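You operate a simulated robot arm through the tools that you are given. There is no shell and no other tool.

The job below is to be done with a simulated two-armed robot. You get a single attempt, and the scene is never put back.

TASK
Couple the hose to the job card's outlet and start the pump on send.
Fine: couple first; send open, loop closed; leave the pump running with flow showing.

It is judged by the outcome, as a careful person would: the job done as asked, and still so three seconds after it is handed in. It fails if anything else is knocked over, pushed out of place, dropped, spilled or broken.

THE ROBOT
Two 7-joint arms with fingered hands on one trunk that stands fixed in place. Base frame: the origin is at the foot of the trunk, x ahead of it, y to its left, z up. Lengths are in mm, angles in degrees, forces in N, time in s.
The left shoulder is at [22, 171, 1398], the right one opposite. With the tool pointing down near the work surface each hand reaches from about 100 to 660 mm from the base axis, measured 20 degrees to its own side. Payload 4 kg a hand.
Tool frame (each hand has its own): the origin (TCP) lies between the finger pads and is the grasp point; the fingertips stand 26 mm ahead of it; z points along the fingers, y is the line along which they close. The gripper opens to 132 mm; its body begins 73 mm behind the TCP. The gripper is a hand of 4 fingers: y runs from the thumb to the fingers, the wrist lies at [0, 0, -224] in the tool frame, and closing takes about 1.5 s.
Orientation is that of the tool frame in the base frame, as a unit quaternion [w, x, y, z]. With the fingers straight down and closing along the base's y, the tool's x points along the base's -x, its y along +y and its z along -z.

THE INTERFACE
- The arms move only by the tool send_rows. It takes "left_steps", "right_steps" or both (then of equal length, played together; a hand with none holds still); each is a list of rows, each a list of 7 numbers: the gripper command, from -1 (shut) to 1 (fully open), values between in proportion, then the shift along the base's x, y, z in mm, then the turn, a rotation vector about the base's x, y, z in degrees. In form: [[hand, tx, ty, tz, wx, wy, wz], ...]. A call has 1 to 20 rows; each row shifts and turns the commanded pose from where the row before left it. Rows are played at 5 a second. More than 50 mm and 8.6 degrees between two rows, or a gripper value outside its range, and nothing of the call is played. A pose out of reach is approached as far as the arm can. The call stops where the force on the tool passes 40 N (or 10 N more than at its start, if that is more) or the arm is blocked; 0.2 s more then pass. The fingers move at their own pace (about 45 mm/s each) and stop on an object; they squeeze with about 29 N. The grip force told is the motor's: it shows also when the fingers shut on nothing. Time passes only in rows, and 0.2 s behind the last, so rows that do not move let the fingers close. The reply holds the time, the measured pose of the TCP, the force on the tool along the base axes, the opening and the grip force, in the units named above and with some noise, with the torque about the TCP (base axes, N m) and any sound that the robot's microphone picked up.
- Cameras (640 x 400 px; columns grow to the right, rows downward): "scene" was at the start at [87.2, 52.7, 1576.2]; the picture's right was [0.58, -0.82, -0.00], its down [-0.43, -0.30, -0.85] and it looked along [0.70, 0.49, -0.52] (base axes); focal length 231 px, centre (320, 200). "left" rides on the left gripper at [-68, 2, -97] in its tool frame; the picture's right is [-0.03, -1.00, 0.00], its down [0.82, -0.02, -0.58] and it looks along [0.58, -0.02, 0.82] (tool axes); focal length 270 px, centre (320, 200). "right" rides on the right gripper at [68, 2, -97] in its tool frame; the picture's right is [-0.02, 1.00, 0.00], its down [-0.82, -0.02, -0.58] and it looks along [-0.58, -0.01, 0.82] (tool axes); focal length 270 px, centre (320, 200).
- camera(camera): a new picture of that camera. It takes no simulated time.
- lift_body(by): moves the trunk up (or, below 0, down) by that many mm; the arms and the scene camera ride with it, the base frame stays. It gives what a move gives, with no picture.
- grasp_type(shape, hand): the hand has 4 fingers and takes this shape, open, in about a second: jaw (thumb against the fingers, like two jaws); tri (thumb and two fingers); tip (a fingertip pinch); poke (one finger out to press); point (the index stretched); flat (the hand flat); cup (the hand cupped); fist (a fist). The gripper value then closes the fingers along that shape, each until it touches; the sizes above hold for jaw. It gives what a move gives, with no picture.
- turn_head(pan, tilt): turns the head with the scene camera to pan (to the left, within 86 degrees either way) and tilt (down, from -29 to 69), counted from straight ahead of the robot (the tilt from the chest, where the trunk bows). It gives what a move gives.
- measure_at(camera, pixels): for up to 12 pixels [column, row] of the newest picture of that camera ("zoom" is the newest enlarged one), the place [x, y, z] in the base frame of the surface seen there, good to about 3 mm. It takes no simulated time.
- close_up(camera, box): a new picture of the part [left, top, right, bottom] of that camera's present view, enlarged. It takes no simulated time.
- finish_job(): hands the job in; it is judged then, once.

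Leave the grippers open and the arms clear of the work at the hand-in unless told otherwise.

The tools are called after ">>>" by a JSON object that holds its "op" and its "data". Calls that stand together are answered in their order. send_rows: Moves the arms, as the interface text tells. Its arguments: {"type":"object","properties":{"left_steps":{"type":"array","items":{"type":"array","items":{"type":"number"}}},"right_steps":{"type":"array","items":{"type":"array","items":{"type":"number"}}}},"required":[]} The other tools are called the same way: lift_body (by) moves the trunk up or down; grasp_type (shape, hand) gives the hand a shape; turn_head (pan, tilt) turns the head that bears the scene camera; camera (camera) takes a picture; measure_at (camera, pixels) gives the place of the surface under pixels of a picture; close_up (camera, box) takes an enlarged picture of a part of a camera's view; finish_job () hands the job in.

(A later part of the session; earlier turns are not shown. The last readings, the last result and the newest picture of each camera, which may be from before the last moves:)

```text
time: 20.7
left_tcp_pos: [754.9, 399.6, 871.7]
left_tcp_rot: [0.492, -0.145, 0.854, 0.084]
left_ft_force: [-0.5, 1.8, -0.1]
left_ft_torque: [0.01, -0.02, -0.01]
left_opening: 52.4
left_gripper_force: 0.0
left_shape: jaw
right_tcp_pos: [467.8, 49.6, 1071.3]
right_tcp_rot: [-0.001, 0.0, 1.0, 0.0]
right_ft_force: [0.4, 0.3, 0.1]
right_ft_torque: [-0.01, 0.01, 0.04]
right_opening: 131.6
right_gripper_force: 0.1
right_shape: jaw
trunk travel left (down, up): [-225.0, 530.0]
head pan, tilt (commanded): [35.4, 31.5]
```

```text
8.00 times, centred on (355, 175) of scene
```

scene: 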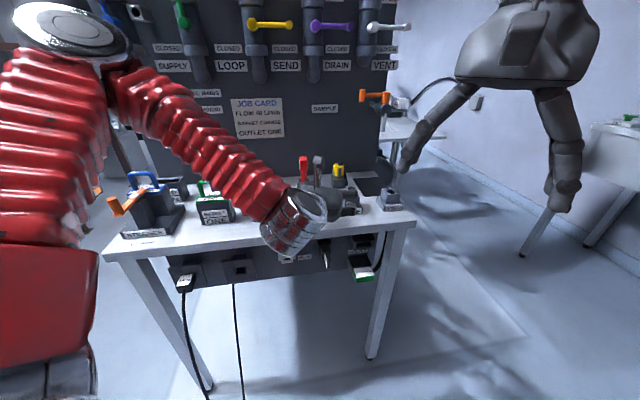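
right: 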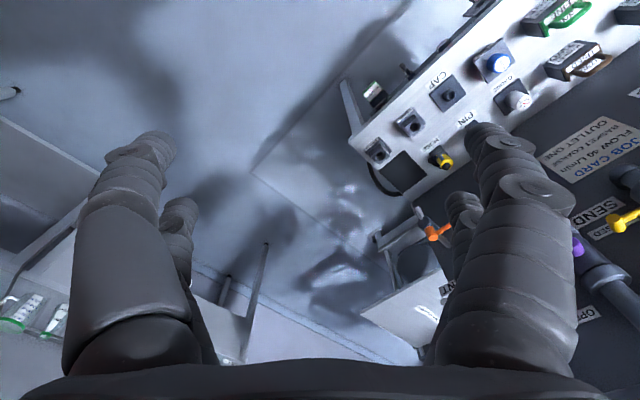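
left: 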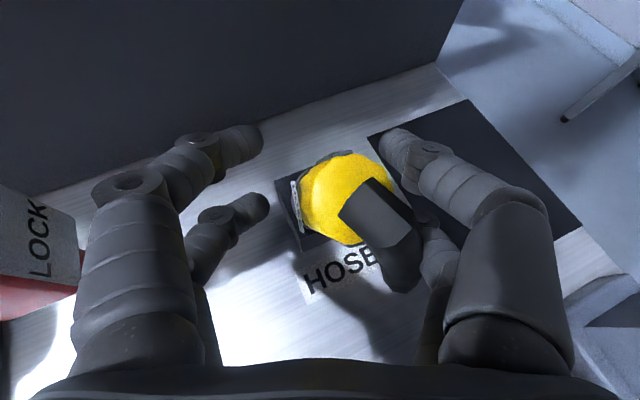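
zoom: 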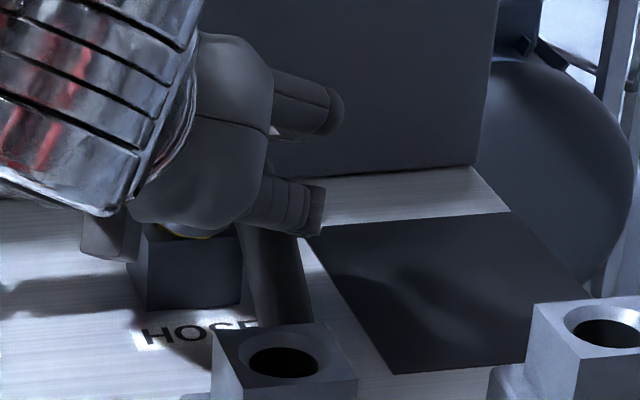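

The hose seems to have shifted in its holder: it now shows a tilted top at (350, 200). I'll zoom in before doing anything else.

>>> {"op": "close_up", "data": {"camera": "left", "box": [250, 120, 450, 310]}}

>>> {"op": "measure_at", "data": {"camera": "left", "pixels": [[320, 170], [345, 175], [370, 165], [330, 215], [350, 220], [295, 200], [300, 225], [322, 158], [320, 245], [375, 215], [405, 280], [340, 195]]}}

```text
2.11 times, centred on (350, 215) of left
```

zoom: 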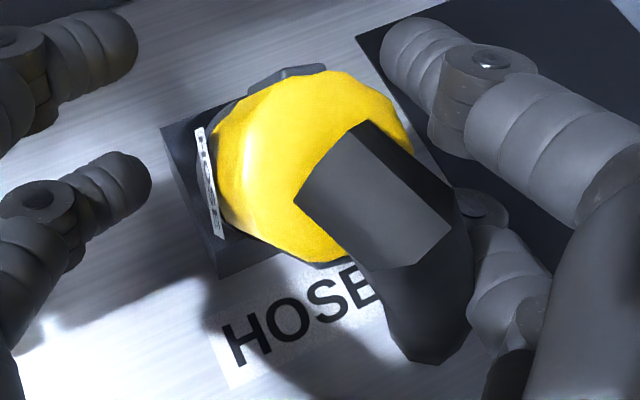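

```text
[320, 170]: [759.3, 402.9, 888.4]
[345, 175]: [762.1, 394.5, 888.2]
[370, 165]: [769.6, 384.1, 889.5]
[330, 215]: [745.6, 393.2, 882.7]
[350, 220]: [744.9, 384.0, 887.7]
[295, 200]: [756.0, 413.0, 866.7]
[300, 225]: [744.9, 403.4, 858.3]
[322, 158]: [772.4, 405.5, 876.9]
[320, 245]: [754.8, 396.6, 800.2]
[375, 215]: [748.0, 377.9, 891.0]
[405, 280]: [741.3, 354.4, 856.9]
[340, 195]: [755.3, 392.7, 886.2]
```

The hose has tipped about 20° toward the robot in its holder while between the open fingers. The right hand's camera should see it near (526, 274), so I'll look from there.

>>> {"op": "camera", "data": {"camera": "right"}}

>>> {"op": "close_up", "data": {"camera": "right", "box": [440, 200, 600, 320]}}

>>> {"op": "close_up", "data": {"camera": "scene", "box": [325, 160, 370, 195]}}

```text
taken
```

right: 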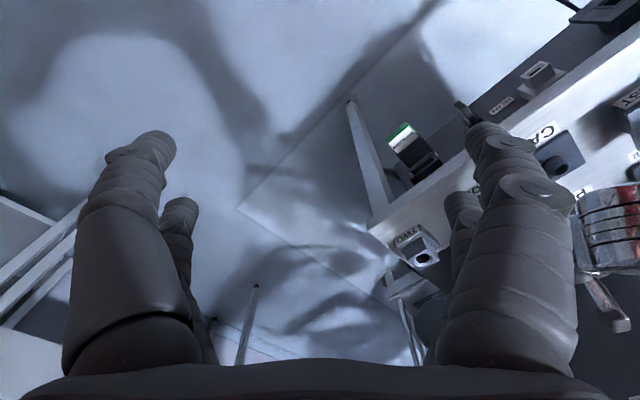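

```text
3.33 times, centred on (520, 260) of right
```

zoom: 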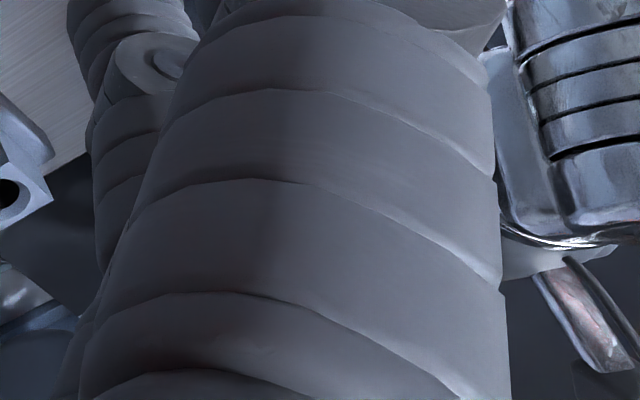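

```text
11.43 times, centred on (348, 178) of scene
```

zoom: 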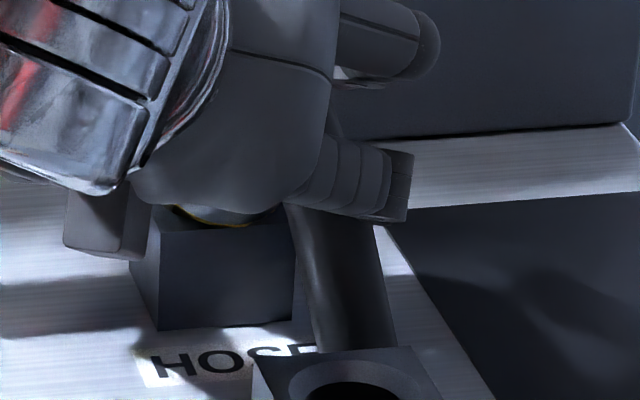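

The right hand's own finger blocks the view. I'll yaw the right hand 44° and tilt it up so its camera looks straight at the hose; it stays well in front of the table.

>>> {"op": "send_rows", "data": {"right_steps": [[1, 5, 5, 0, 0, 0, 7.4], [1, 5, 5, 0, 0, 0, 7.4], [1, 5, 5, 0, 0, 0, 7.4], [1, 5, 5, 0, 0, 0, 7.4], [1, 5, 5, 0, 0, 0, 7.4], [1, 5, 5, 0, 0, 0, 7], [1, 5, 5, 0, 5.77, -6, 0], [1, 5, 5, 0, 5.77, -6, 0], [1, 5, 5, 0, 5.77, -6, 0]]}}

>>> {"op": "camera", "data": {"camera": "right"}}

```text
time: 22.7
left_tcp_pos: [756.3, 399.1, 871.3]
left_tcp_rot: [0.492, -0.144, 0.855, 0.084]
left_ft_force: [0.1, -0.1, -0.4]
left_ft_torque: [-0.01, -0.02, 0.04]
left_opening: 52.3
left_gripper_force: 0.0
left_shape: jaw
right_tcp_pos: [513.3, 92.3, 1071.3]
right_tcp_rot: [0.2, -0.366, 0.905, 0.082]
right_ft_force: [0.6, 0.8, 0.1]
right_ft_torque: [0.0, -0.01, 0.01]
right_opening: 132.0
right_gripper_force: 0.1
right_shape: jaw
trunk travel left (down, up): [-225.0, 530.0]
head pan, tilt (commanded): [35.4, 31.5]
```

```text
taken
```

right: 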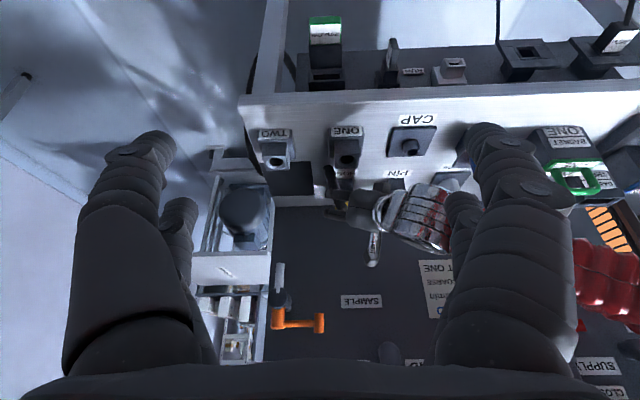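

The right camera (upside down) now sees the hose area near (345, 200). I'll zoom there.

>>> {"op": "close_up", "data": {"camera": "right", "box": [300, 150, 400, 240]}}

>>> {"op": "close_up", "data": {"camera": "right", "box": [290, 0, 500, 120]}}

```text
4.44 times, centred on (350, 195) of right
```

zoom: 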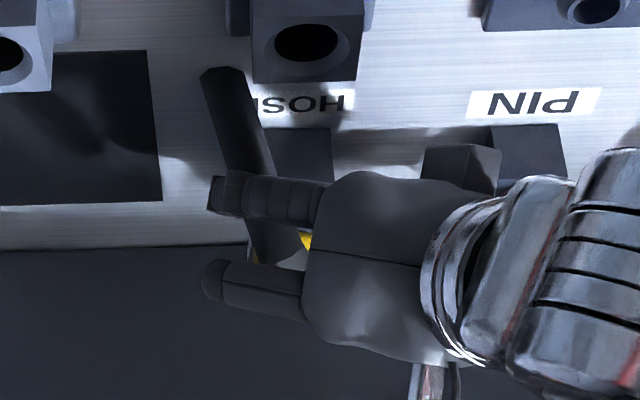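

```text
3.05 times, centred on (395, 60) of right
```

zoom: 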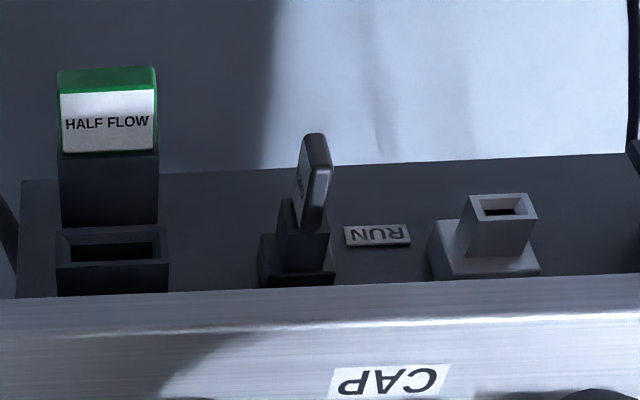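

I'll measure points along the black tube and the visible hose parts from this camera.

>>> {"op": "camera", "data": {"camera": "right"}}

>>> {"op": "measure_at", "data": {"camera": "right", "pixels": [[326, 168], [330, 175], [334, 183], [338, 189], [341, 207], [346, 204], [349, 204], [343, 185], [348, 185], [345, 180], [328, 200], [345, 208]]}}

```text
taken
```

right: 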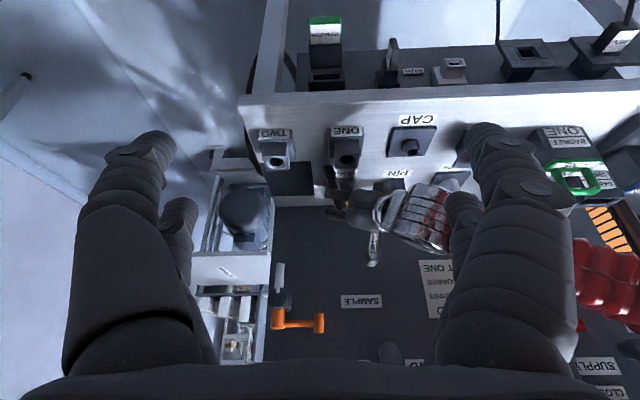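

```text
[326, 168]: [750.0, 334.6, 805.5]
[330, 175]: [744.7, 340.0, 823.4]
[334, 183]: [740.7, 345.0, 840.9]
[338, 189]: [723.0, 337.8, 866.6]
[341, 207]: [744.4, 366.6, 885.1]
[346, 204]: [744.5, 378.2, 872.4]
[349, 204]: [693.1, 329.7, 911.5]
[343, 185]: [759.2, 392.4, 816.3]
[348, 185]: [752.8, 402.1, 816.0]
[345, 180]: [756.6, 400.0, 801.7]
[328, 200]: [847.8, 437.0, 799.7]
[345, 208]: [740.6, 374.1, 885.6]
```

The tube just hangs freely, and the body leans about 22° toward the palm, with mid-body centred between the finger pairs. That is actually a good grip position: both pairs should land on the body. I'll close now to secure it.

>>> {"op": "send_rows", "data": {"left_steps": [[-0.45, 0, 0, 0, 0, 0, 0], [-0.6, 0, 0, 0, 0, 0, 0], [-0.8, 0, 0, 0, 0, 0, 0], [-1, 0, 0, 0, 0, 0, 0], [-1, 0, 0, 0, 0, 0, 0], [-1, 0, 0, 0, 0, 0, 0]]}}

>>> {"op": "camera", "data": {"camera": "left"}}

>>> {"op": "close_up", "data": {"camera": "left", "box": [250, 120, 450, 310]}}

>>> {"op": "close_up", "data": {"camera": "right", "box": [300, 150, 400, 240]}}

```text
time: 24.1
left_tcp_pos: [755.2, 401.2, 871.0]
left_tcp_rot: [0.492, -0.144, 0.855, 0.083]
left_ft_force: [0.1, 0.7, 0.1]
left_ft_torque: [-0.01, 0.04, -0.03]
left_opening: 12.4
left_gripper_force: 28.4
left_shape: jaw
right_tcp_pos: [514.4, 93.3, 1071.5]
right_tcp_rot: [0.2, -0.366, 0.905, 0.081]
right_ft_force: [0.9, -0.6, 0.0]
right_ft_torque: [-0.02, 0.02, -0.03]
right_opening: 131.9
right_gripper_force: 0.0
right_shape: jaw
trunk travel left (down, up): [-225.0, 530.0]
head pan, tilt (commanded): [35.4, 31.5]
```

```text
taken
```

left: 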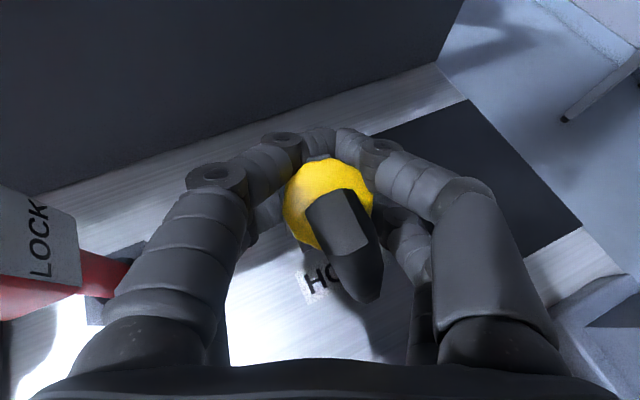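

```text
2.11 times, centred on (350, 215) of left
```

zoom: 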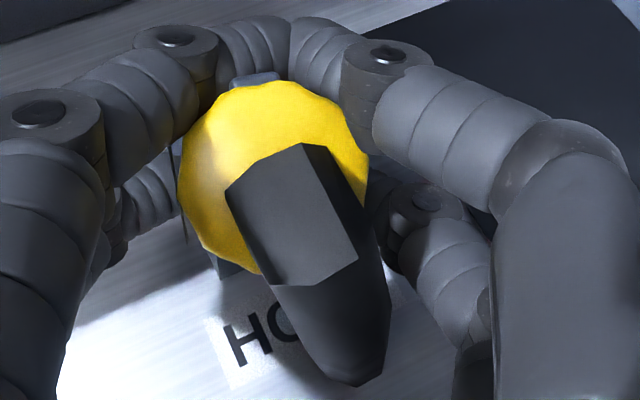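

```text
4.44 times, centred on (350, 195) of right
```

zoom: 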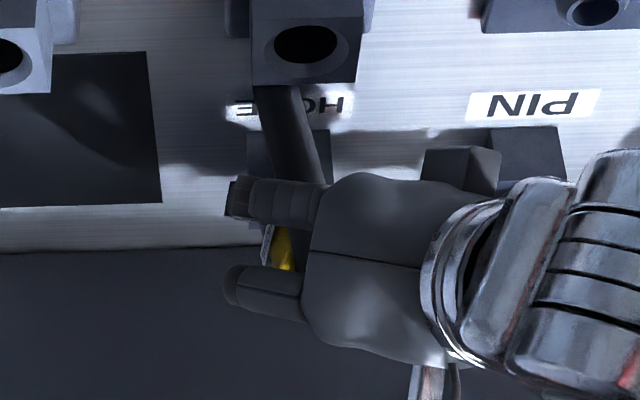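

The upper fingertips wrapped behind the leaning body, which would tilt it further, so this isn't a secure grip. I'll open to about 60 mm without moving and see how the hose rests.

>>> {"op": "send_rows", "data": {"left_steps": [[-0.5, 0, 0, 0, 0, 0, 0], [-0.2, 0, 0, 0, 0, 0, 0], [0, 0, 0, 0, 0, 0, 0], [0, 0, 0, 0, 0, 0, 0], [0, 0, 0, 0, 0, 0, 0]]}}

>>> {"op": "close_up", "data": {"camera": "left", "box": [220, 120, 440, 310]}}

>>> {"op": "close_up", "data": {"camera": "right", "box": [300, 150, 400, 240]}}

```text
time: 25.3
left_tcp_pos: [755.7, 399.0, 871.6]
left_tcp_rot: [0.493, -0.144, 0.854, 0.083]
left_ft_force: [-0.2, -0.4, -0.2]
left_ft_torque: [0.01, 0.01, 0.01]
left_opening: 65.6
left_gripper_force: 0.0
left_shape: jaw
right_tcp_pos: [512.8, 92.4, 1072.5]
right_tcp_rot: [0.2, -0.365, 0.906, 0.081]
right_ft_force: [-0.6, -0.4, 0.2]
right_ft_torque: [-0.01, 0.02, 0.01]
right_opening: 132.1
right_gripper_force: 0.1
right_shape: jaw
trunk travel left (down, up): [-225.0, 530.0]
head pan, tilt (commanded): [35.4, 31.5]
```

```text
2.11 times, centred on (330, 215) of left
```

zoom: 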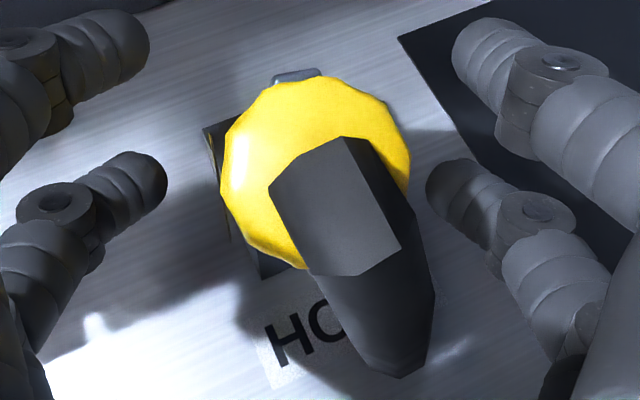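

```text
4.44 times, centred on (350, 195) of right
```

zoom: 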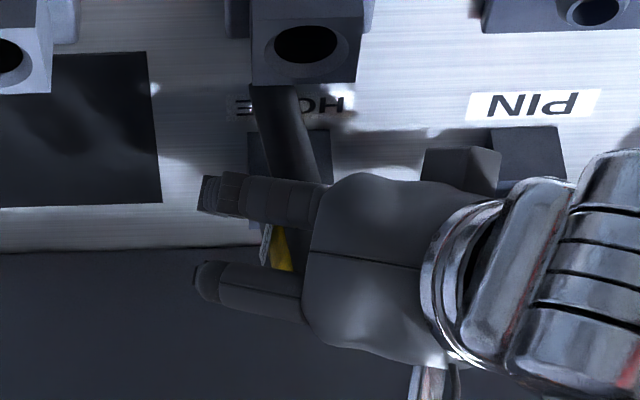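

The hose stays leaning steadily by itself. I'll back the hand straight out to get a clear view of it.

>>> {"op": "send_rows", "data": {"left_steps": [[0, -14, -5, 3, 0, 0, 0], [0, -21, -7.4, 6, 0, 0, 0], [0, -21, -7.4, 8, 0, 0, 0], [0, -21, -7.4, 10, 0, 0, 0], [0, -21, -7.4, 10, 0, 0, 0]]}}

>>> {"op": "camera", "data": {"camera": "left"}}

>>> {"op": "close_up", "data": {"camera": "scene", "box": [320, 150, 390, 200]}}

>>> {"op": "close_up", "data": {"camera": "right", "box": [300, 150, 400, 240]}}

```text
time: 26.5
left_tcp_pos: [656.5, 364.8, 906.1]
left_tcp_rot: [0.493, -0.145, 0.854, 0.084]
left_ft_force: [0.3, 0.2, -0.3]
left_ft_torque: [-0.01, 0.02, 0.01]
left_opening: 65.8
left_gripper_force: 0.0
left_shape: jaw
right_tcp_pos: [512.7, 92.7, 1073.1]
right_tcp_rot: [0.201, -0.366, 0.905, 0.081]
right_ft_force: [0.3, -0.3, 0.6]
right_ft_torque: [0.02, 0.03, 0.02]
right_opening: 131.7
right_gripper_force: 0.1
right_shape: jaw
trunk travel left (down, up): [-225.0, 530.0]
head pan, tilt (commanded): [35.4, 31.5]
```

```text
taken
```

left: 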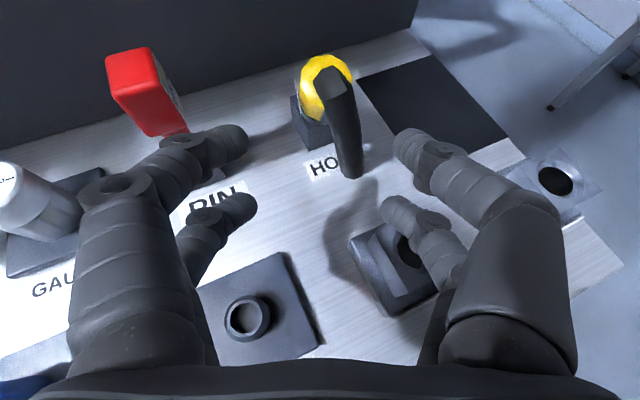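

```text
8.00 times, centred on (355, 175) of scene
```

zoom: 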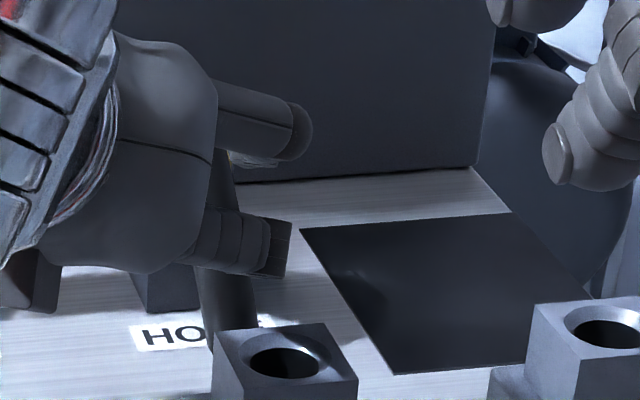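

```text
4.44 times, centred on (350, 195) of right
```

zoom: 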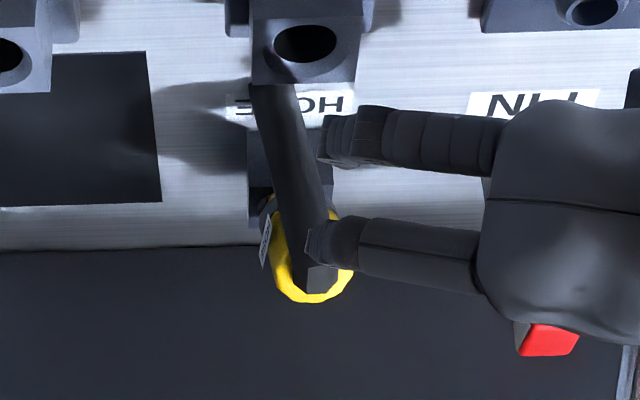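

I'll back off another 90 mm and up so the scene camera sees the hose unobstructed.

>>> {"op": "send_rows", "data": {"left_steps": [[0, -24, -6, 15, 0, 0, 0], [0, -24, -6, 15, 0, 0, 0], [0, -24, -6, 15, 0, 0, 0], [0, -24, -6, 15, 0, 0, 0]]}}

>>> {"op": "close_up", "data": {"camera": "left", "box": [270, 0, 400, 130]}}

>>> {"op": "close_up", "data": {"camera": "scene", "box": [320, 150, 390, 200]}}

>>> {"op": "close_up", "data": {"camera": "right", "box": [310, 150, 390, 230]}}

```text
time: 27.5
left_tcp_pos: [559.6, 341.1, 966.8]
left_tcp_rot: [0.493, -0.144, 0.854, 0.084]
left_ft_force: [-0.2, -0.6, 0.0]
left_ft_torque: [0.0, 0.04, 0.0]
left_opening: 65.3
left_gripper_force: 0.0
left_shape: jaw
right_tcp_pos: [513.2, 92.0, 1072.1]
right_tcp_rot: [0.2, -0.366, 0.905, 0.081]
right_ft_force: [-0.8, 0.1, 0.1]
right_ft_torque: [-0.03, 0.01, -0.03]
right_opening: 131.9
right_gripper_force: 0.1
right_shape: jaw
trunk travel left (down, up): [-225.0, 530.0]
head pan, tilt (commanded): [35.4, 31.5]
```

```text
3.08 times, centred on (335, 65) of left
```

zoom: 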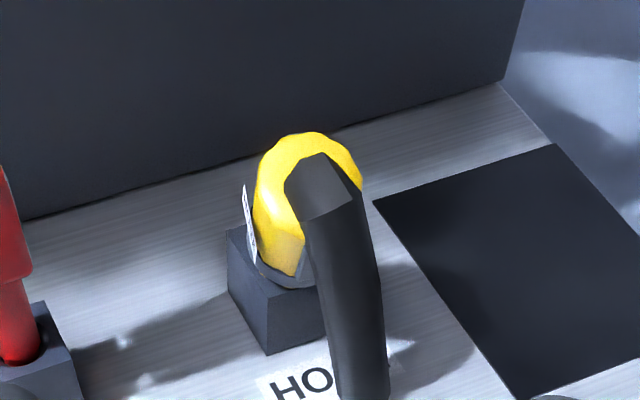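

```text
8.00 times, centred on (355, 175) of scene
```

zoom: 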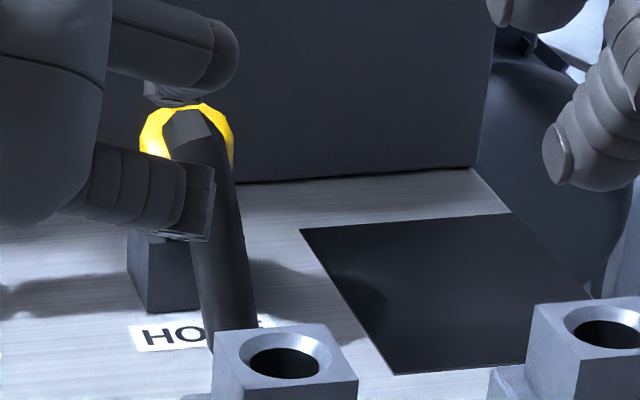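

```text
5.00 times, centred on (350, 190) of right
```

zoom: 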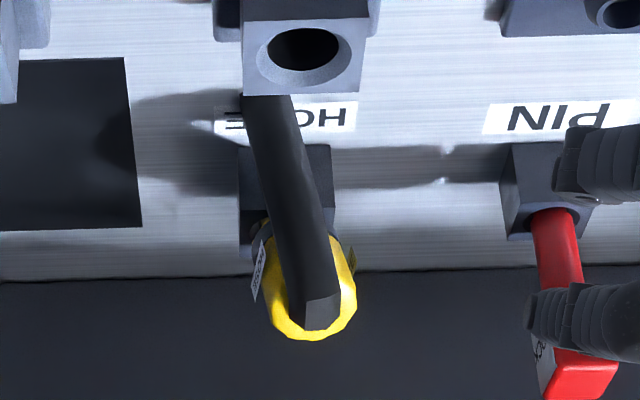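

The hose is seated but leaning about 25° toward the robot, with the tube hanging in front. I'll nudge it upright: nearly closed fingers forming a V cradle (about 18 mm opening), pushing the upper front of the body gently forward. First I'll go to a standoff clear of block ONE.

>>> {"op": "send_rows", "data": {"left_steps": [[-0.72, 33.3, 8.8, -10, 1.65, -4.72, 0], [-0.72, 33.3, 8.8, -20, 1.65, -4.72, 0], [-0.72, 33.3, 8.8, -23, 0, 0, 0], [-0.72, 33.2, 8.7, -23.8, 0, 0, 0], [-0.72, 0, 0, -10, 0, 0, 0], [-0.72, 0, 0, -10, 0, 0, 0], [-0.72, 0, 0, 0, 0, 0, 0]]}}

>>> {"op": "camera", "data": {"camera": "left"}}

>>> {"op": "close_up", "data": {"camera": "scene", "box": [300, 140, 400, 210]}}

>>> {"op": "close_up", "data": {"camera": "right", "box": [310, 150, 410, 240]}}

```text
time: 29.1
left_tcp_pos: [695.1, 374.6, 869.6]
left_tcp_rot: [0.566, -0.136, 0.808, 0.095]
left_ft_force: [-0.1, -0.1, 0.4]
left_ft_torque: [-0.01, 0.0, -0.01]
left_opening: 19.0
left_gripper_force: 0.0
left_shape: jaw
right_tcp_pos: [513.6, 94.0, 1072.2]
right_tcp_rot: [0.201, -0.366, 0.905, 0.081]
right_ft_force: [-0.3, 0.5, 0.5]
right_ft_torque: [0.03, 0.0, 0.0]
right_opening: 132.1
right_gripper_force: 0.0
right_shape: jaw
trunk travel left (down, up): [-225.0, 530.0]
head pan, tilt (commanded): [35.4, 31.5]
```

```text
taken
```

left: 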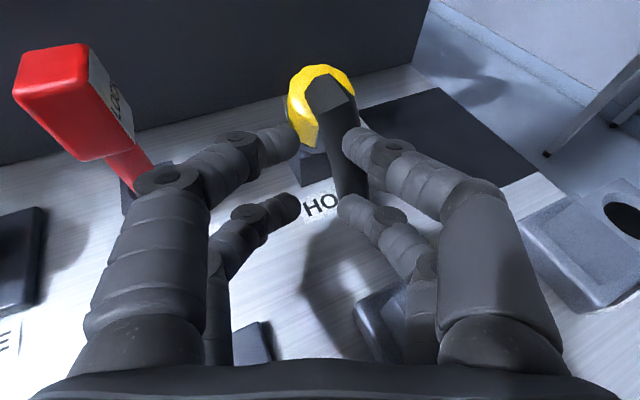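

```text
5.71 times, centred on (350, 175) of scene
```

zoom: 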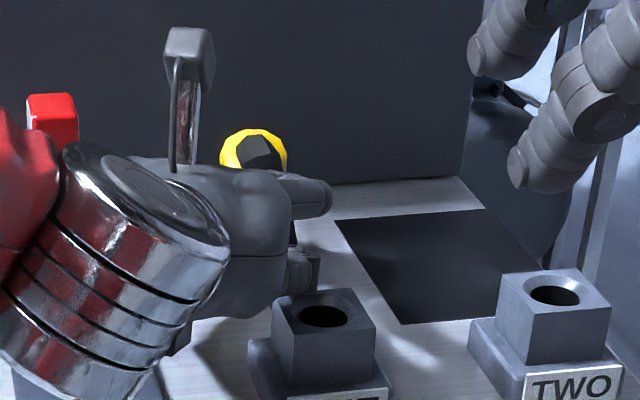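

```text
4.44 times, centred on (360, 195) of right
```

zoom: 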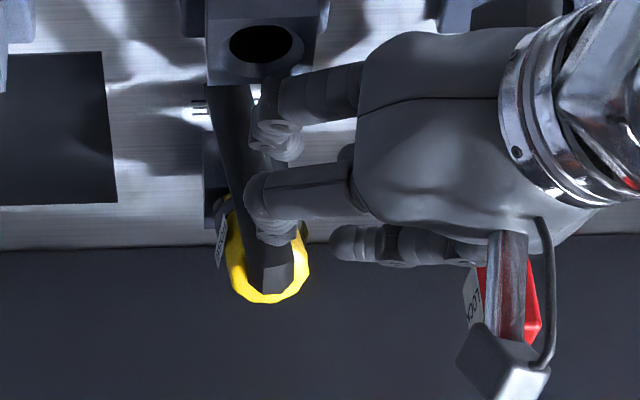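

The V of fingertips (columns 285–355) is lined up with the hose top at (322, 100), and the PIN is clear to the left. I'll push forward gently along the hand's direction in 5 mm steps, 25 mm to start.

>>> {"op": "send_rows", "data": {"left_steps": [[-0.72, 4.72, 1.65, 0, 0, 0, 0], [-0.72, 4.72, 1.65, 0, 0, 0, 0], [-0.72, 4.72, 1.65, 0, 0, 0, 0], [-0.72, 4.72, 1.65, 0, 0, 0, 0], [-0.72, 4.72, 1.65, 0, 0, 0, 0]]}}

>>> {"op": "camera", "data": {"camera": "left"}}

>>> {"op": "close_up", "data": {"camera": "right", "box": [310, 150, 410, 240]}}

```text
time: 30.3
left_tcp_pos: [719.8, 382.6, 871.2]
left_tcp_rot: [0.565, -0.137, 0.808, 0.096]
left_ft_force: [0.0, -0.2, -0.5]
left_ft_torque: [0.0, -0.01, 0.03]
left_opening: 18.7
left_gripper_force: 0.0
left_shape: jaw
right_tcp_pos: [514.0, 94.4, 1072.2]
right_tcp_rot: [0.199, -0.366, 0.905, 0.08]
right_ft_force: [0.6, 0.4, 0.8]
right_ft_torque: [-0.01, 0.0, -0.03]
right_opening: 132.0
right_gripper_force: 0.1
right_shape: jaw
trunk travel left (down, up): [-225.0, 530.0]
head pan, tilt (commanded): [35.4, 31.5]
```

```text
taken
```

left: 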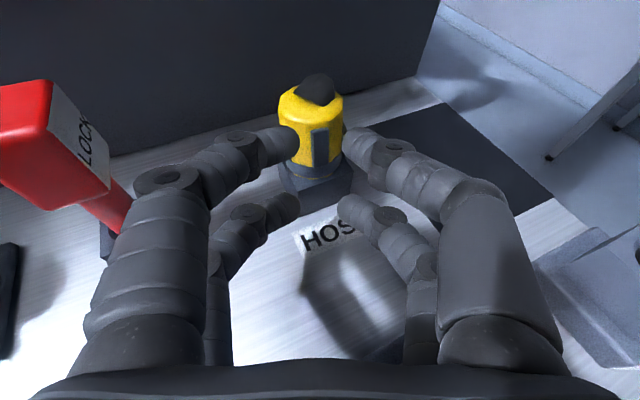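

```text
4.44 times, centred on (360, 195) of right
```

zoom: 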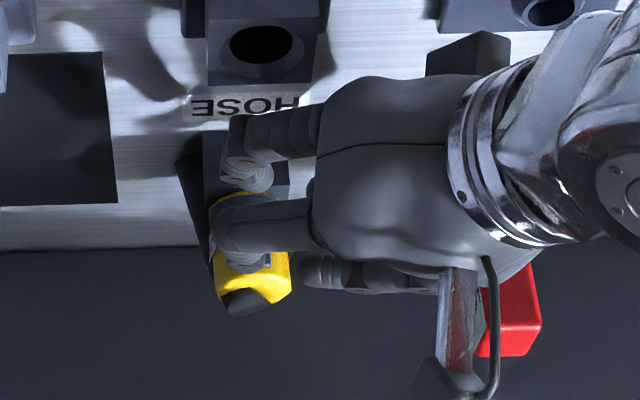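

The hose popped upright with no noticeable force. This time I'll grip with the lower finger pair around mid-body (z≈860), with the upper pair passing just over the top as a lid. So I'll open, rise to z≈888, then advance.

>>> {"op": "send_rows", "data": {"left_steps": [[0, 0, 0, 0, 0, 0, 0], [0, 0, 0, 0, 0, 0, 0], [0, 0, 0, 0, 0, 0, 0], [0, 0, 0, 8.5, 0, 0, 0], [0, 0, 0, 8.5, 0, 0, 0], [0, 11.4, 5, 0, 0, 0, 0], [0, 11.4, 5, 0, 0, 0, 0], [0, 11.4, 5, 0, 0, 0, 0], [0, 11.4, 5, 0, 0, 0, 0], [0, 0, 0, 0, 0, 0, 0]]}}

>>> {"op": "camera", "data": {"camera": "left"}}

>>> {"op": "close_up", "data": {"camera": "right", "box": [310, 150, 410, 240]}}

>>> {"op": "close_up", "data": {"camera": "scene", "box": [320, 150, 390, 200]}}

```text
time: 32.5
left_tcp_pos: [764.6, 404.7, 889.2]
left_tcp_rot: [0.565, -0.137, 0.808, 0.096]
left_ft_force: [-0.1, -1.3, 0.0]
left_ft_torque: [-0.02, 0.0, -0.01]
left_opening: 65.2
left_gripper_force: 0.1
left_shape: jaw
right_tcp_pos: [512.6, 93.7, 1071.4]
right_tcp_rot: [0.2, -0.366, 0.905, 0.081]
right_ft_force: [-0.1, 0.8, 0.5]
right_ft_torque: [-0.02, 0.01, -0.01]
right_opening: 131.5
right_gripper_force: 0.1
right_shape: jaw
trunk travel left (down, up): [-225.0, 530.0]
head pan, tilt (commanded): [35.4, 31.5]
```

```text
taken
```

left: 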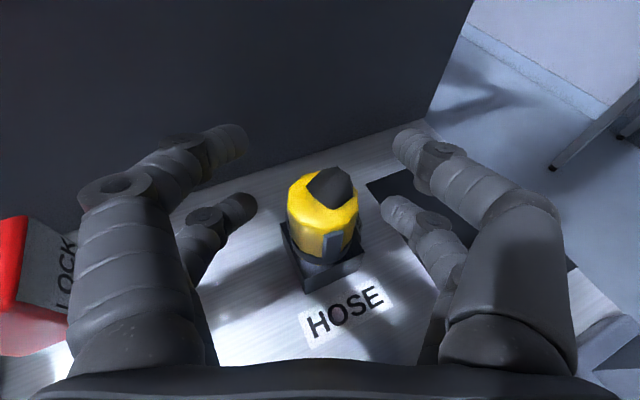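

```text
4.44 times, centred on (360, 195) of right
```

zoom: 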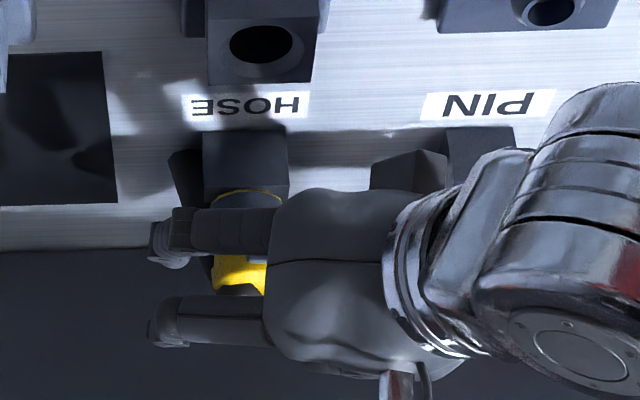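

```text
8.00 times, centred on (355, 175) of scene
```

zoom: 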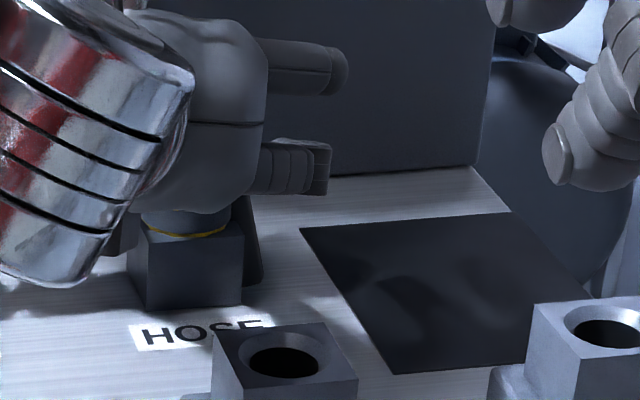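

The lower finger pair is level with the yellow body and the upper pair is just above its top; the hose is centred (column 323, finger gap centre 321). I'll close in stages.

>>> {"op": "send_rows", "data": {"left_steps": [[-0.3, 0, 0, 0, 0, 0, 0], [-0.4, 0, 0, 0, 0, 0, 0], [-0.5, 0, 0, 0, 0, 0, 0], [-0.7, 0, 0, 0, 0, 0, 0], [-1, 0, 0, 0, 0, 0, 0], [-1, 0, 0, 0, 0, 0, 0], [-1, 0, 0, 0, 0, 0, 0]]}}

>>> {"op": "camera", "data": {"camera": "left"}}

>>> {"op": "close_up", "data": {"camera": "right", "box": [310, 150, 410, 240]}}

>>> {"op": "close_up", "data": {"camera": "scene", "box": [320, 150, 390, 200]}}

```text
time: 34.1
left_tcp_pos: [764.2, 405.0, 887.3]
left_tcp_rot: [0.564, -0.138, 0.808, 0.097]
left_ft_force: [0.3, -0.2, -1.0]
left_ft_torque: [-0.03, 0.0, -0.02]
left_opening: 0.5
left_gripper_force: 29.3
left_shape: jaw
right_tcp_pos: [513.0, 92.9, 1071.9]
right_tcp_rot: [0.201, -0.366, 0.905, 0.081]
right_ft_force: [0.5, -0.3, 0.1]
right_ft_torque: [0.01, 0.0, 0.0]
right_opening: 132.1
right_gripper_force: 0.1
right_shape: jaw
trunk travel left (down, up): [-225.0, 530.0]
head pan, tilt (commanded): [35.4, 31.5]
```

```text
taken
```

left: 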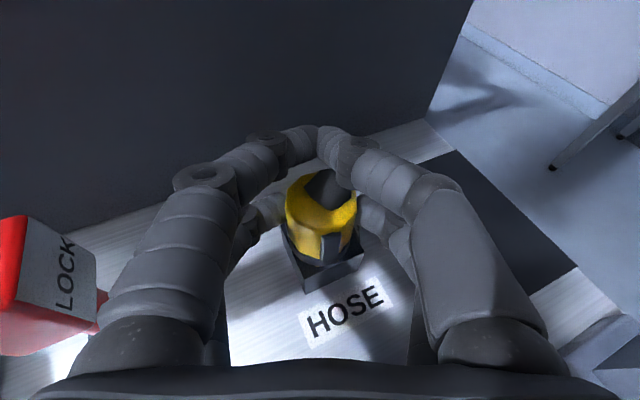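

```text
4.44 times, centred on (360, 195) of right
```

zoom: 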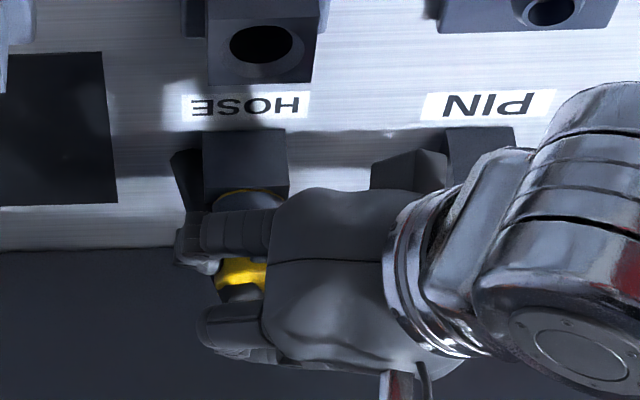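

```text
8.00 times, centred on (355, 175) of scene
```

zoom: 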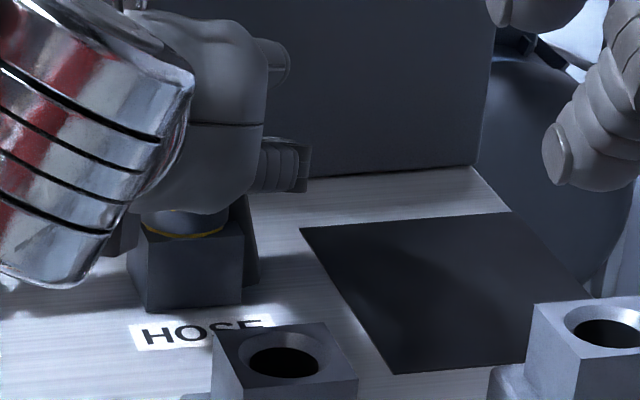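

The hose stays upright, the lower pair holds the body and the upper pair closed over the top. I'll lift gently by 12 mm and check.

>>> {"op": "send_rows", "data": {"left_steps": [[-1, 0, 0, 3, 0, 0, 0], [-1, 0, 0, 3, 0, 0, 0], [-1, 0, 0, 3, 0, 0, 0], [-1, 0, 0, 3, 0, 0, 0]]}}

>>> {"op": "camera", "data": {"camera": "left"}}

>>> {"op": "close_up", "data": {"camera": "right", "box": [310, 150, 410, 240]}}

>>> {"op": "close_up", "data": {"camera": "scene", "box": [320, 150, 390, 200]}}

```text
time: 35.1
left_tcp_pos: [764.1, 405.4, 899.1]
left_tcp_rot: [0.565, -0.135, 0.808, 0.095]
left_ft_force: [-0.8, -0.1, -1.4]
left_ft_torque: [-0.02, 0.02, 0.03]
left_opening: 0.2
left_gripper_force: 28.7
left_shape: jaw
right_tcp_pos: [514.3, 93.0, 1072.4]
right_tcp_rot: [0.2, -0.367, 0.905, 0.081]
right_ft_force: [0.4, -0.2, 0.2]
right_ft_torque: [-0.01, 0.01, 0.03]
right_opening: 131.9
right_gripper_force: 0.1
right_shape: jaw
trunk travel left (down, up): [-225.0, 530.0]
head pan, tilt (commanded): [35.4, 31.5]
```

```text
taken
```

left: 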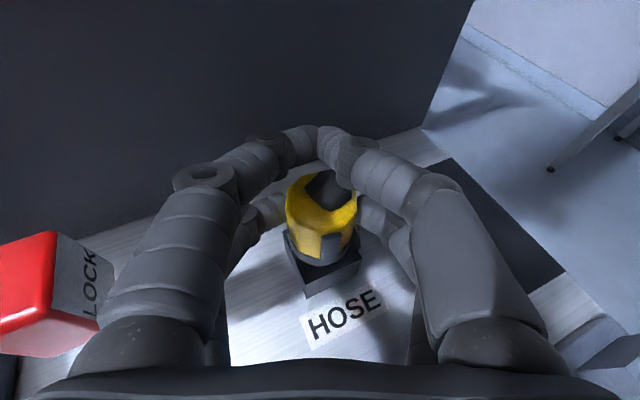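

```text
4.44 times, centred on (360, 195) of right
```

zoom: 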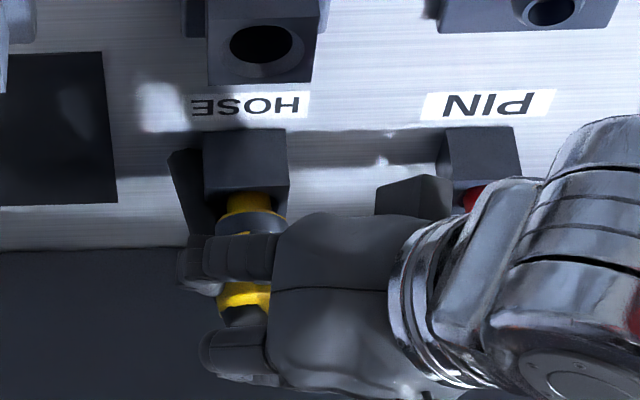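

```text
8.00 times, centred on (355, 175) of scene
```

zoom: 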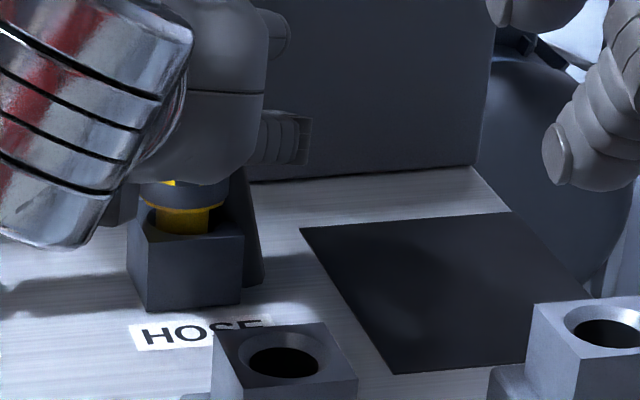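

It lifts cleanly: the yellow spigot is coming out of the holder. I'll lift another 48 mm.

>>> {"op": "send_rows", "data": {"left_steps": [[-1, 0, 0, 6, 0, 0, 0], [-1, 0, 0, 6, 0, 0, 0], [-1, 0, 0, 6, 0, 0, 0], [-1, 0, 0, 6, 0, 0, 0], [-1, 0, 0, 6, 0, 0, 0], [-1, 0, 0, 6, 0, 0, 0], [-1, 0, 0, 6, 0, 0, 0], [-1, 0, 0, 6, 0, 0, 0]]}}

>>> {"op": "camera", "data": {"camera": "left"}}

>>> {"op": "close_up", "data": {"camera": "right", "box": [310, 150, 410, 250]}}

>>> {"op": "close_up", "data": {"camera": "scene", "box": [310, 130, 390, 200]}}

```text
time: 36.9
left_tcp_pos: [763.5, 402.6, 946.7]
left_tcp_rot: [0.565, -0.136, 0.808, 0.097]
left_ft_force: [0.6, -0.2, -0.9]
left_ft_torque: [0.0, -0.04, -0.02]
left_opening: 0.3
left_gripper_force: 29.2
left_shape: jaw
right_tcp_pos: [513.0, 92.5, 1073.1]
right_tcp_rot: [0.2, -0.366, 0.905, 0.081]
right_ft_force: [0.2, 0.4, 1.2]
right_ft_torque: [-0.01, -0.01, -0.01]
right_opening: 131.7
right_gripper_force: 0.0
right_shape: jaw
trunk travel left (down, up): [-225.0, 530.0]
head pan, tilt (commanded): [35.4, 31.5]
```

```text
taken
```

left: 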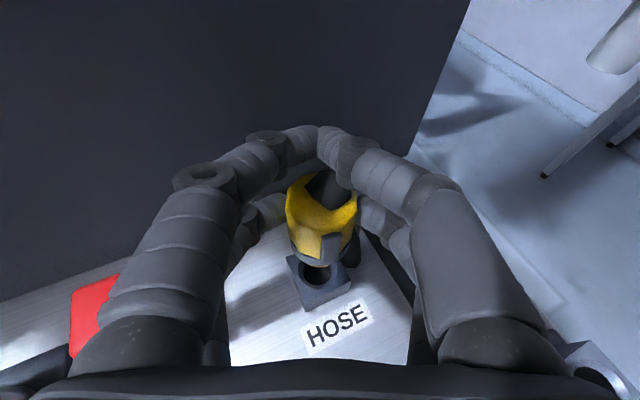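

```text
4.00 times, centred on (360, 200) of right
```

zoom: 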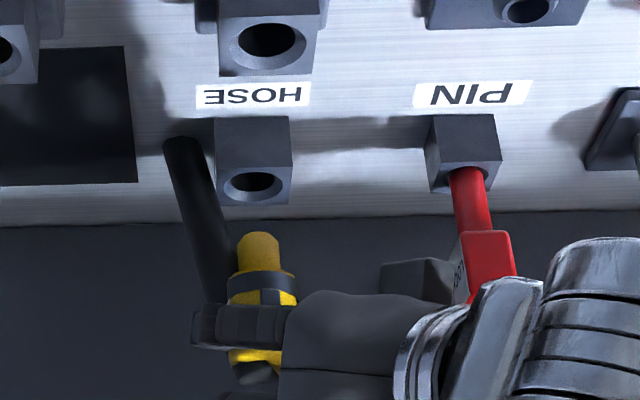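

```text
5.71 times, centred on (350, 165) of scene
```

zoom: 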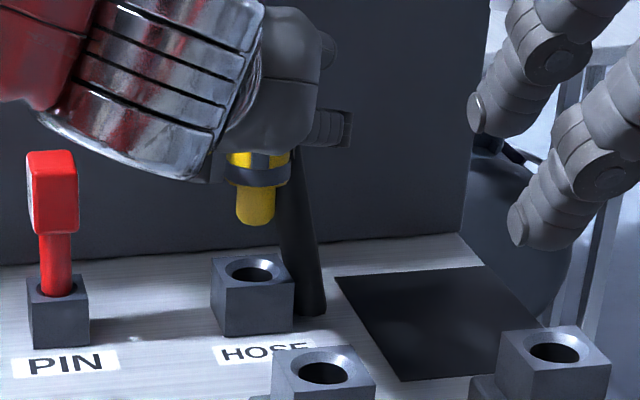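

The hose is fully out and upright, spigot about 30 mm long. I'll carry it 144 mm straight toward the robot to hang over outlet ONE, raising another 10 mm.

>>> {"op": "send_rows", "data": {"left_steps": [[-1, 0, 0, 10, 0, 0, 0], [-1, -16.9, -17, 0, 0, 0, 0], [-1, -16.9, -17, 0, 0, 0, 0], [-1, -16.9, -17, 0, 0, 0, 0], [-1, -16.9, -17, 0, 0, 0, 0], [-1, -16.9, -17, 0, 0, 0, 0], [-1, -16.9, -17, 0, 0, 0, 0], [-1, 0, 0, 0, 0, 0, 0]]}}

>>> {"op": "camera", "data": {"camera": "left"}}

>>> {"op": "close_up", "data": {"camera": "right", "box": [300, 110, 420, 230]}}

>>> {"op": "close_up", "data": {"camera": "scene", "box": [290, 120, 410, 230]}}

```text
time: 38.7
left_tcp_pos: [663.7, 301.8, 958.4]
left_tcp_rot: [0.565, -0.137, 0.808, 0.096]
left_ft_force: [-0.5, -0.4, -0.3]
left_ft_torque: [0.0, 0.02, -0.01]
left_opening: 0.4
left_gripper_force: 29.2
left_shape: jaw
right_tcp_pos: [514.4, 93.9, 1071.5]
right_tcp_rot: [0.2, -0.365, 0.906, 0.08]
right_ft_force: [0.5, -0.4, -0.2]
right_ft_torque: [0.01, -0.02, 0.02]
right_opening: 131.8
right_gripper_force: 0.1
right_shape: jaw
trunk travel left (down, up): [-225.0, 530.0]
head pan, tilt (commanded): [35.4, 31.5]
```

```text
taken
```

left: 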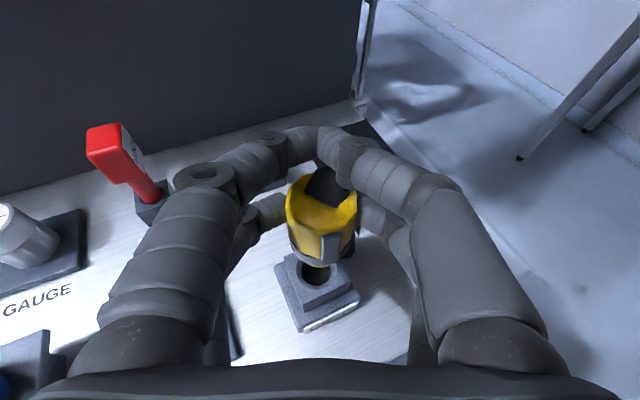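

```text
3.33 times, centred on (360, 170) of right
```

zoom: 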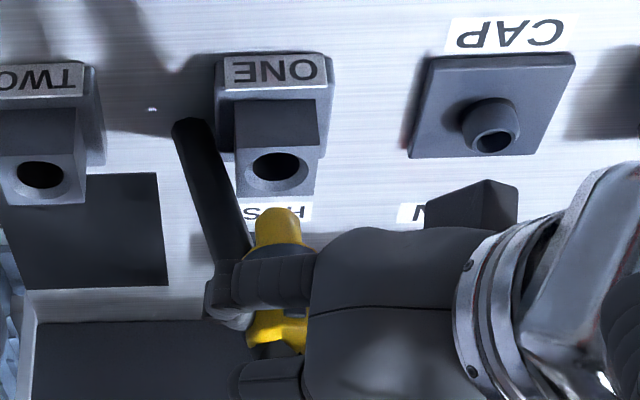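

```text
3.64 times, centred on (350, 175) of scene
```

zoom: 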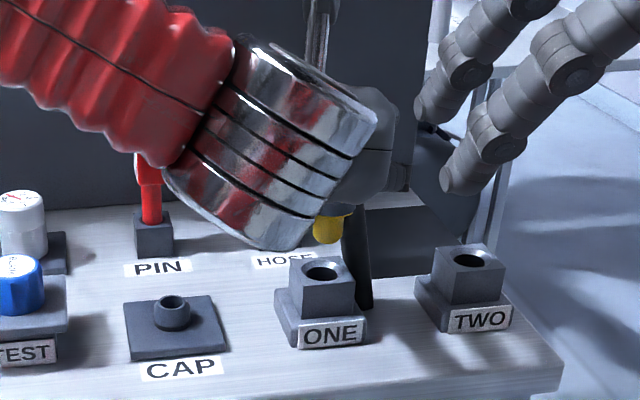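

I'll measure the spigot and ONE's rim from both free cameras to check alignment before lowering.

>>> {"op": "measure_at", "data": {"camera": "zoom", "pixels": [[328, 235], [320, 232], [336, 232], [328, 241], [322, 262], [303, 274], [342, 272], [300, 262], [340, 258], [348, 280], [300, 288], [325, 290]]}}

>>> {"op": "camera", "data": {"camera": "right"}}

>>> {"op": "measure_at", "data": {"camera": "right", "pixels": [[345, 175], [340, 175], [350, 175], [344, 173], [345, 178], [345, 162], [336, 165], [354, 165], [345, 156], [334, 158], [356, 158], [334, 168]]}}

>>> {"op": "close_up", "data": {"camera": "left", "box": [260, 170, 380, 340]}}

```text
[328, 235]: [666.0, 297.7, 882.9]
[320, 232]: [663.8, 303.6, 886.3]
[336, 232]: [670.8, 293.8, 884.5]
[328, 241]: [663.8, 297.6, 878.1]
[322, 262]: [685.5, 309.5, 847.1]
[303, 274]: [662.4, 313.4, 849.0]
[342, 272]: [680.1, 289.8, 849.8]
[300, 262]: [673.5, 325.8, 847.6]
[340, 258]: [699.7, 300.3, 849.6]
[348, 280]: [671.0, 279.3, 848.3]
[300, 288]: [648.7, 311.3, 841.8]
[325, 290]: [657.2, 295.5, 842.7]
```

```text
taken
```

right: 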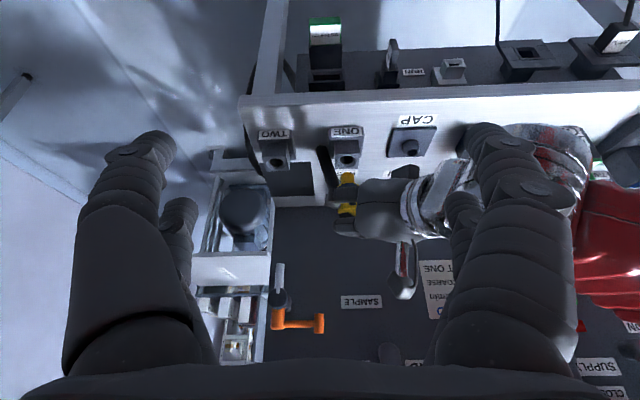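

```text
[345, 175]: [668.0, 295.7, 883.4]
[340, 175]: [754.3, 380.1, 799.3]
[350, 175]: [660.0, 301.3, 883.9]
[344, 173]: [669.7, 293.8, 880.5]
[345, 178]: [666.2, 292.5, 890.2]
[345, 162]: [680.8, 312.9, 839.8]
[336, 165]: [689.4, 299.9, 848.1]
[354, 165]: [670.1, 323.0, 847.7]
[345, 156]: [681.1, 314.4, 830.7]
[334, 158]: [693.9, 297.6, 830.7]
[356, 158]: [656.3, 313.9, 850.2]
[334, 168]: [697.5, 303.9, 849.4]
```

```text
2.35 times, centred on (320, 255) of left
```

zoom: 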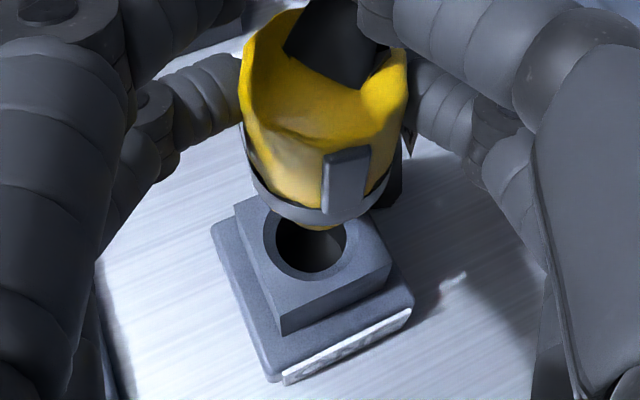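

All cameras agree the spigot is within about 2–3 mm of ONE's axis, and the chamfer tolerates about 5 mm. I'll make a small correction and lower 24 mm so the tip is just above the rim, then look again.

>>> {"op": "send_rows", "data": {"left_steps": [[-1, -1.7, 0.5, 0, 0, 0, 0], [-1, 0, 0, -8, 0, 0, 0], [-1, 0, 0, -8, 0, 0, 0], [-1, 0, 0, -8, 0, 0, 0], [-1, 0, 0, 0, 0, 0, 0]]}}

>>> {"op": "close_up", "data": {"camera": "left", "box": [260, 170, 380, 340]}}

>>> {"op": "close_up", "data": {"camera": "right", "box": [310, 130, 390, 210]}}

>>> {"op": "close_up", "data": {"camera": "scene", "box": [320, 160, 390, 220]}}

```text
time: 39.9
left_tcp_pos: [660.5, 301.1, 934.6]
left_tcp_rot: [0.565, -0.137, 0.808, 0.097]
left_ft_force: [0.0, 0.3, -0.1]
left_ft_torque: [0.01, 0.02, 0.01]
left_opening: 0.1
left_gripper_force: 28.8
left_shape: jaw
right_tcp_pos: [513.7, 93.7, 1071.9]
right_tcp_rot: [0.2, -0.366, 0.905, 0.081]
right_ft_force: [0.9, 0.2, -1.2]
right_ft_torque: [0.03, 0.01, 0.03]
right_opening: 131.9
right_gripper_force: 0.1
right_shape: jaw
trunk travel left (down, up): [-225.0, 530.0]
head pan, tilt (commanded): [35.4, 31.5]
```

```text
2.35 times, centred on (320, 255) of left
```

zoom: 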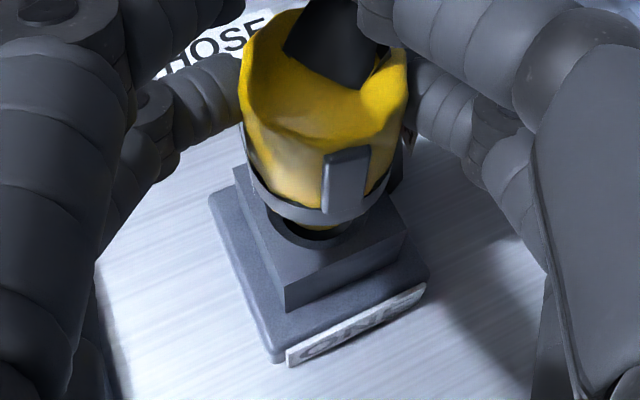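

```text
5.00 times, centred on (350, 170) of right
```

zoom: 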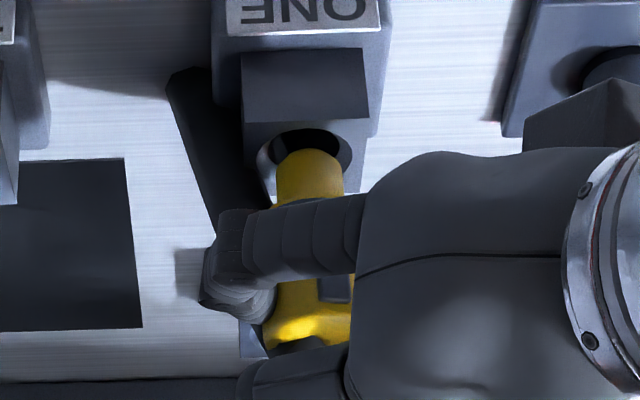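

```text
6.67 times, centred on (355, 190) of scene
```

zoom: 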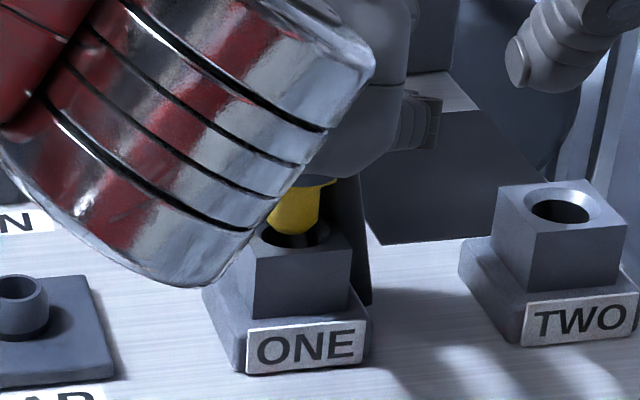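

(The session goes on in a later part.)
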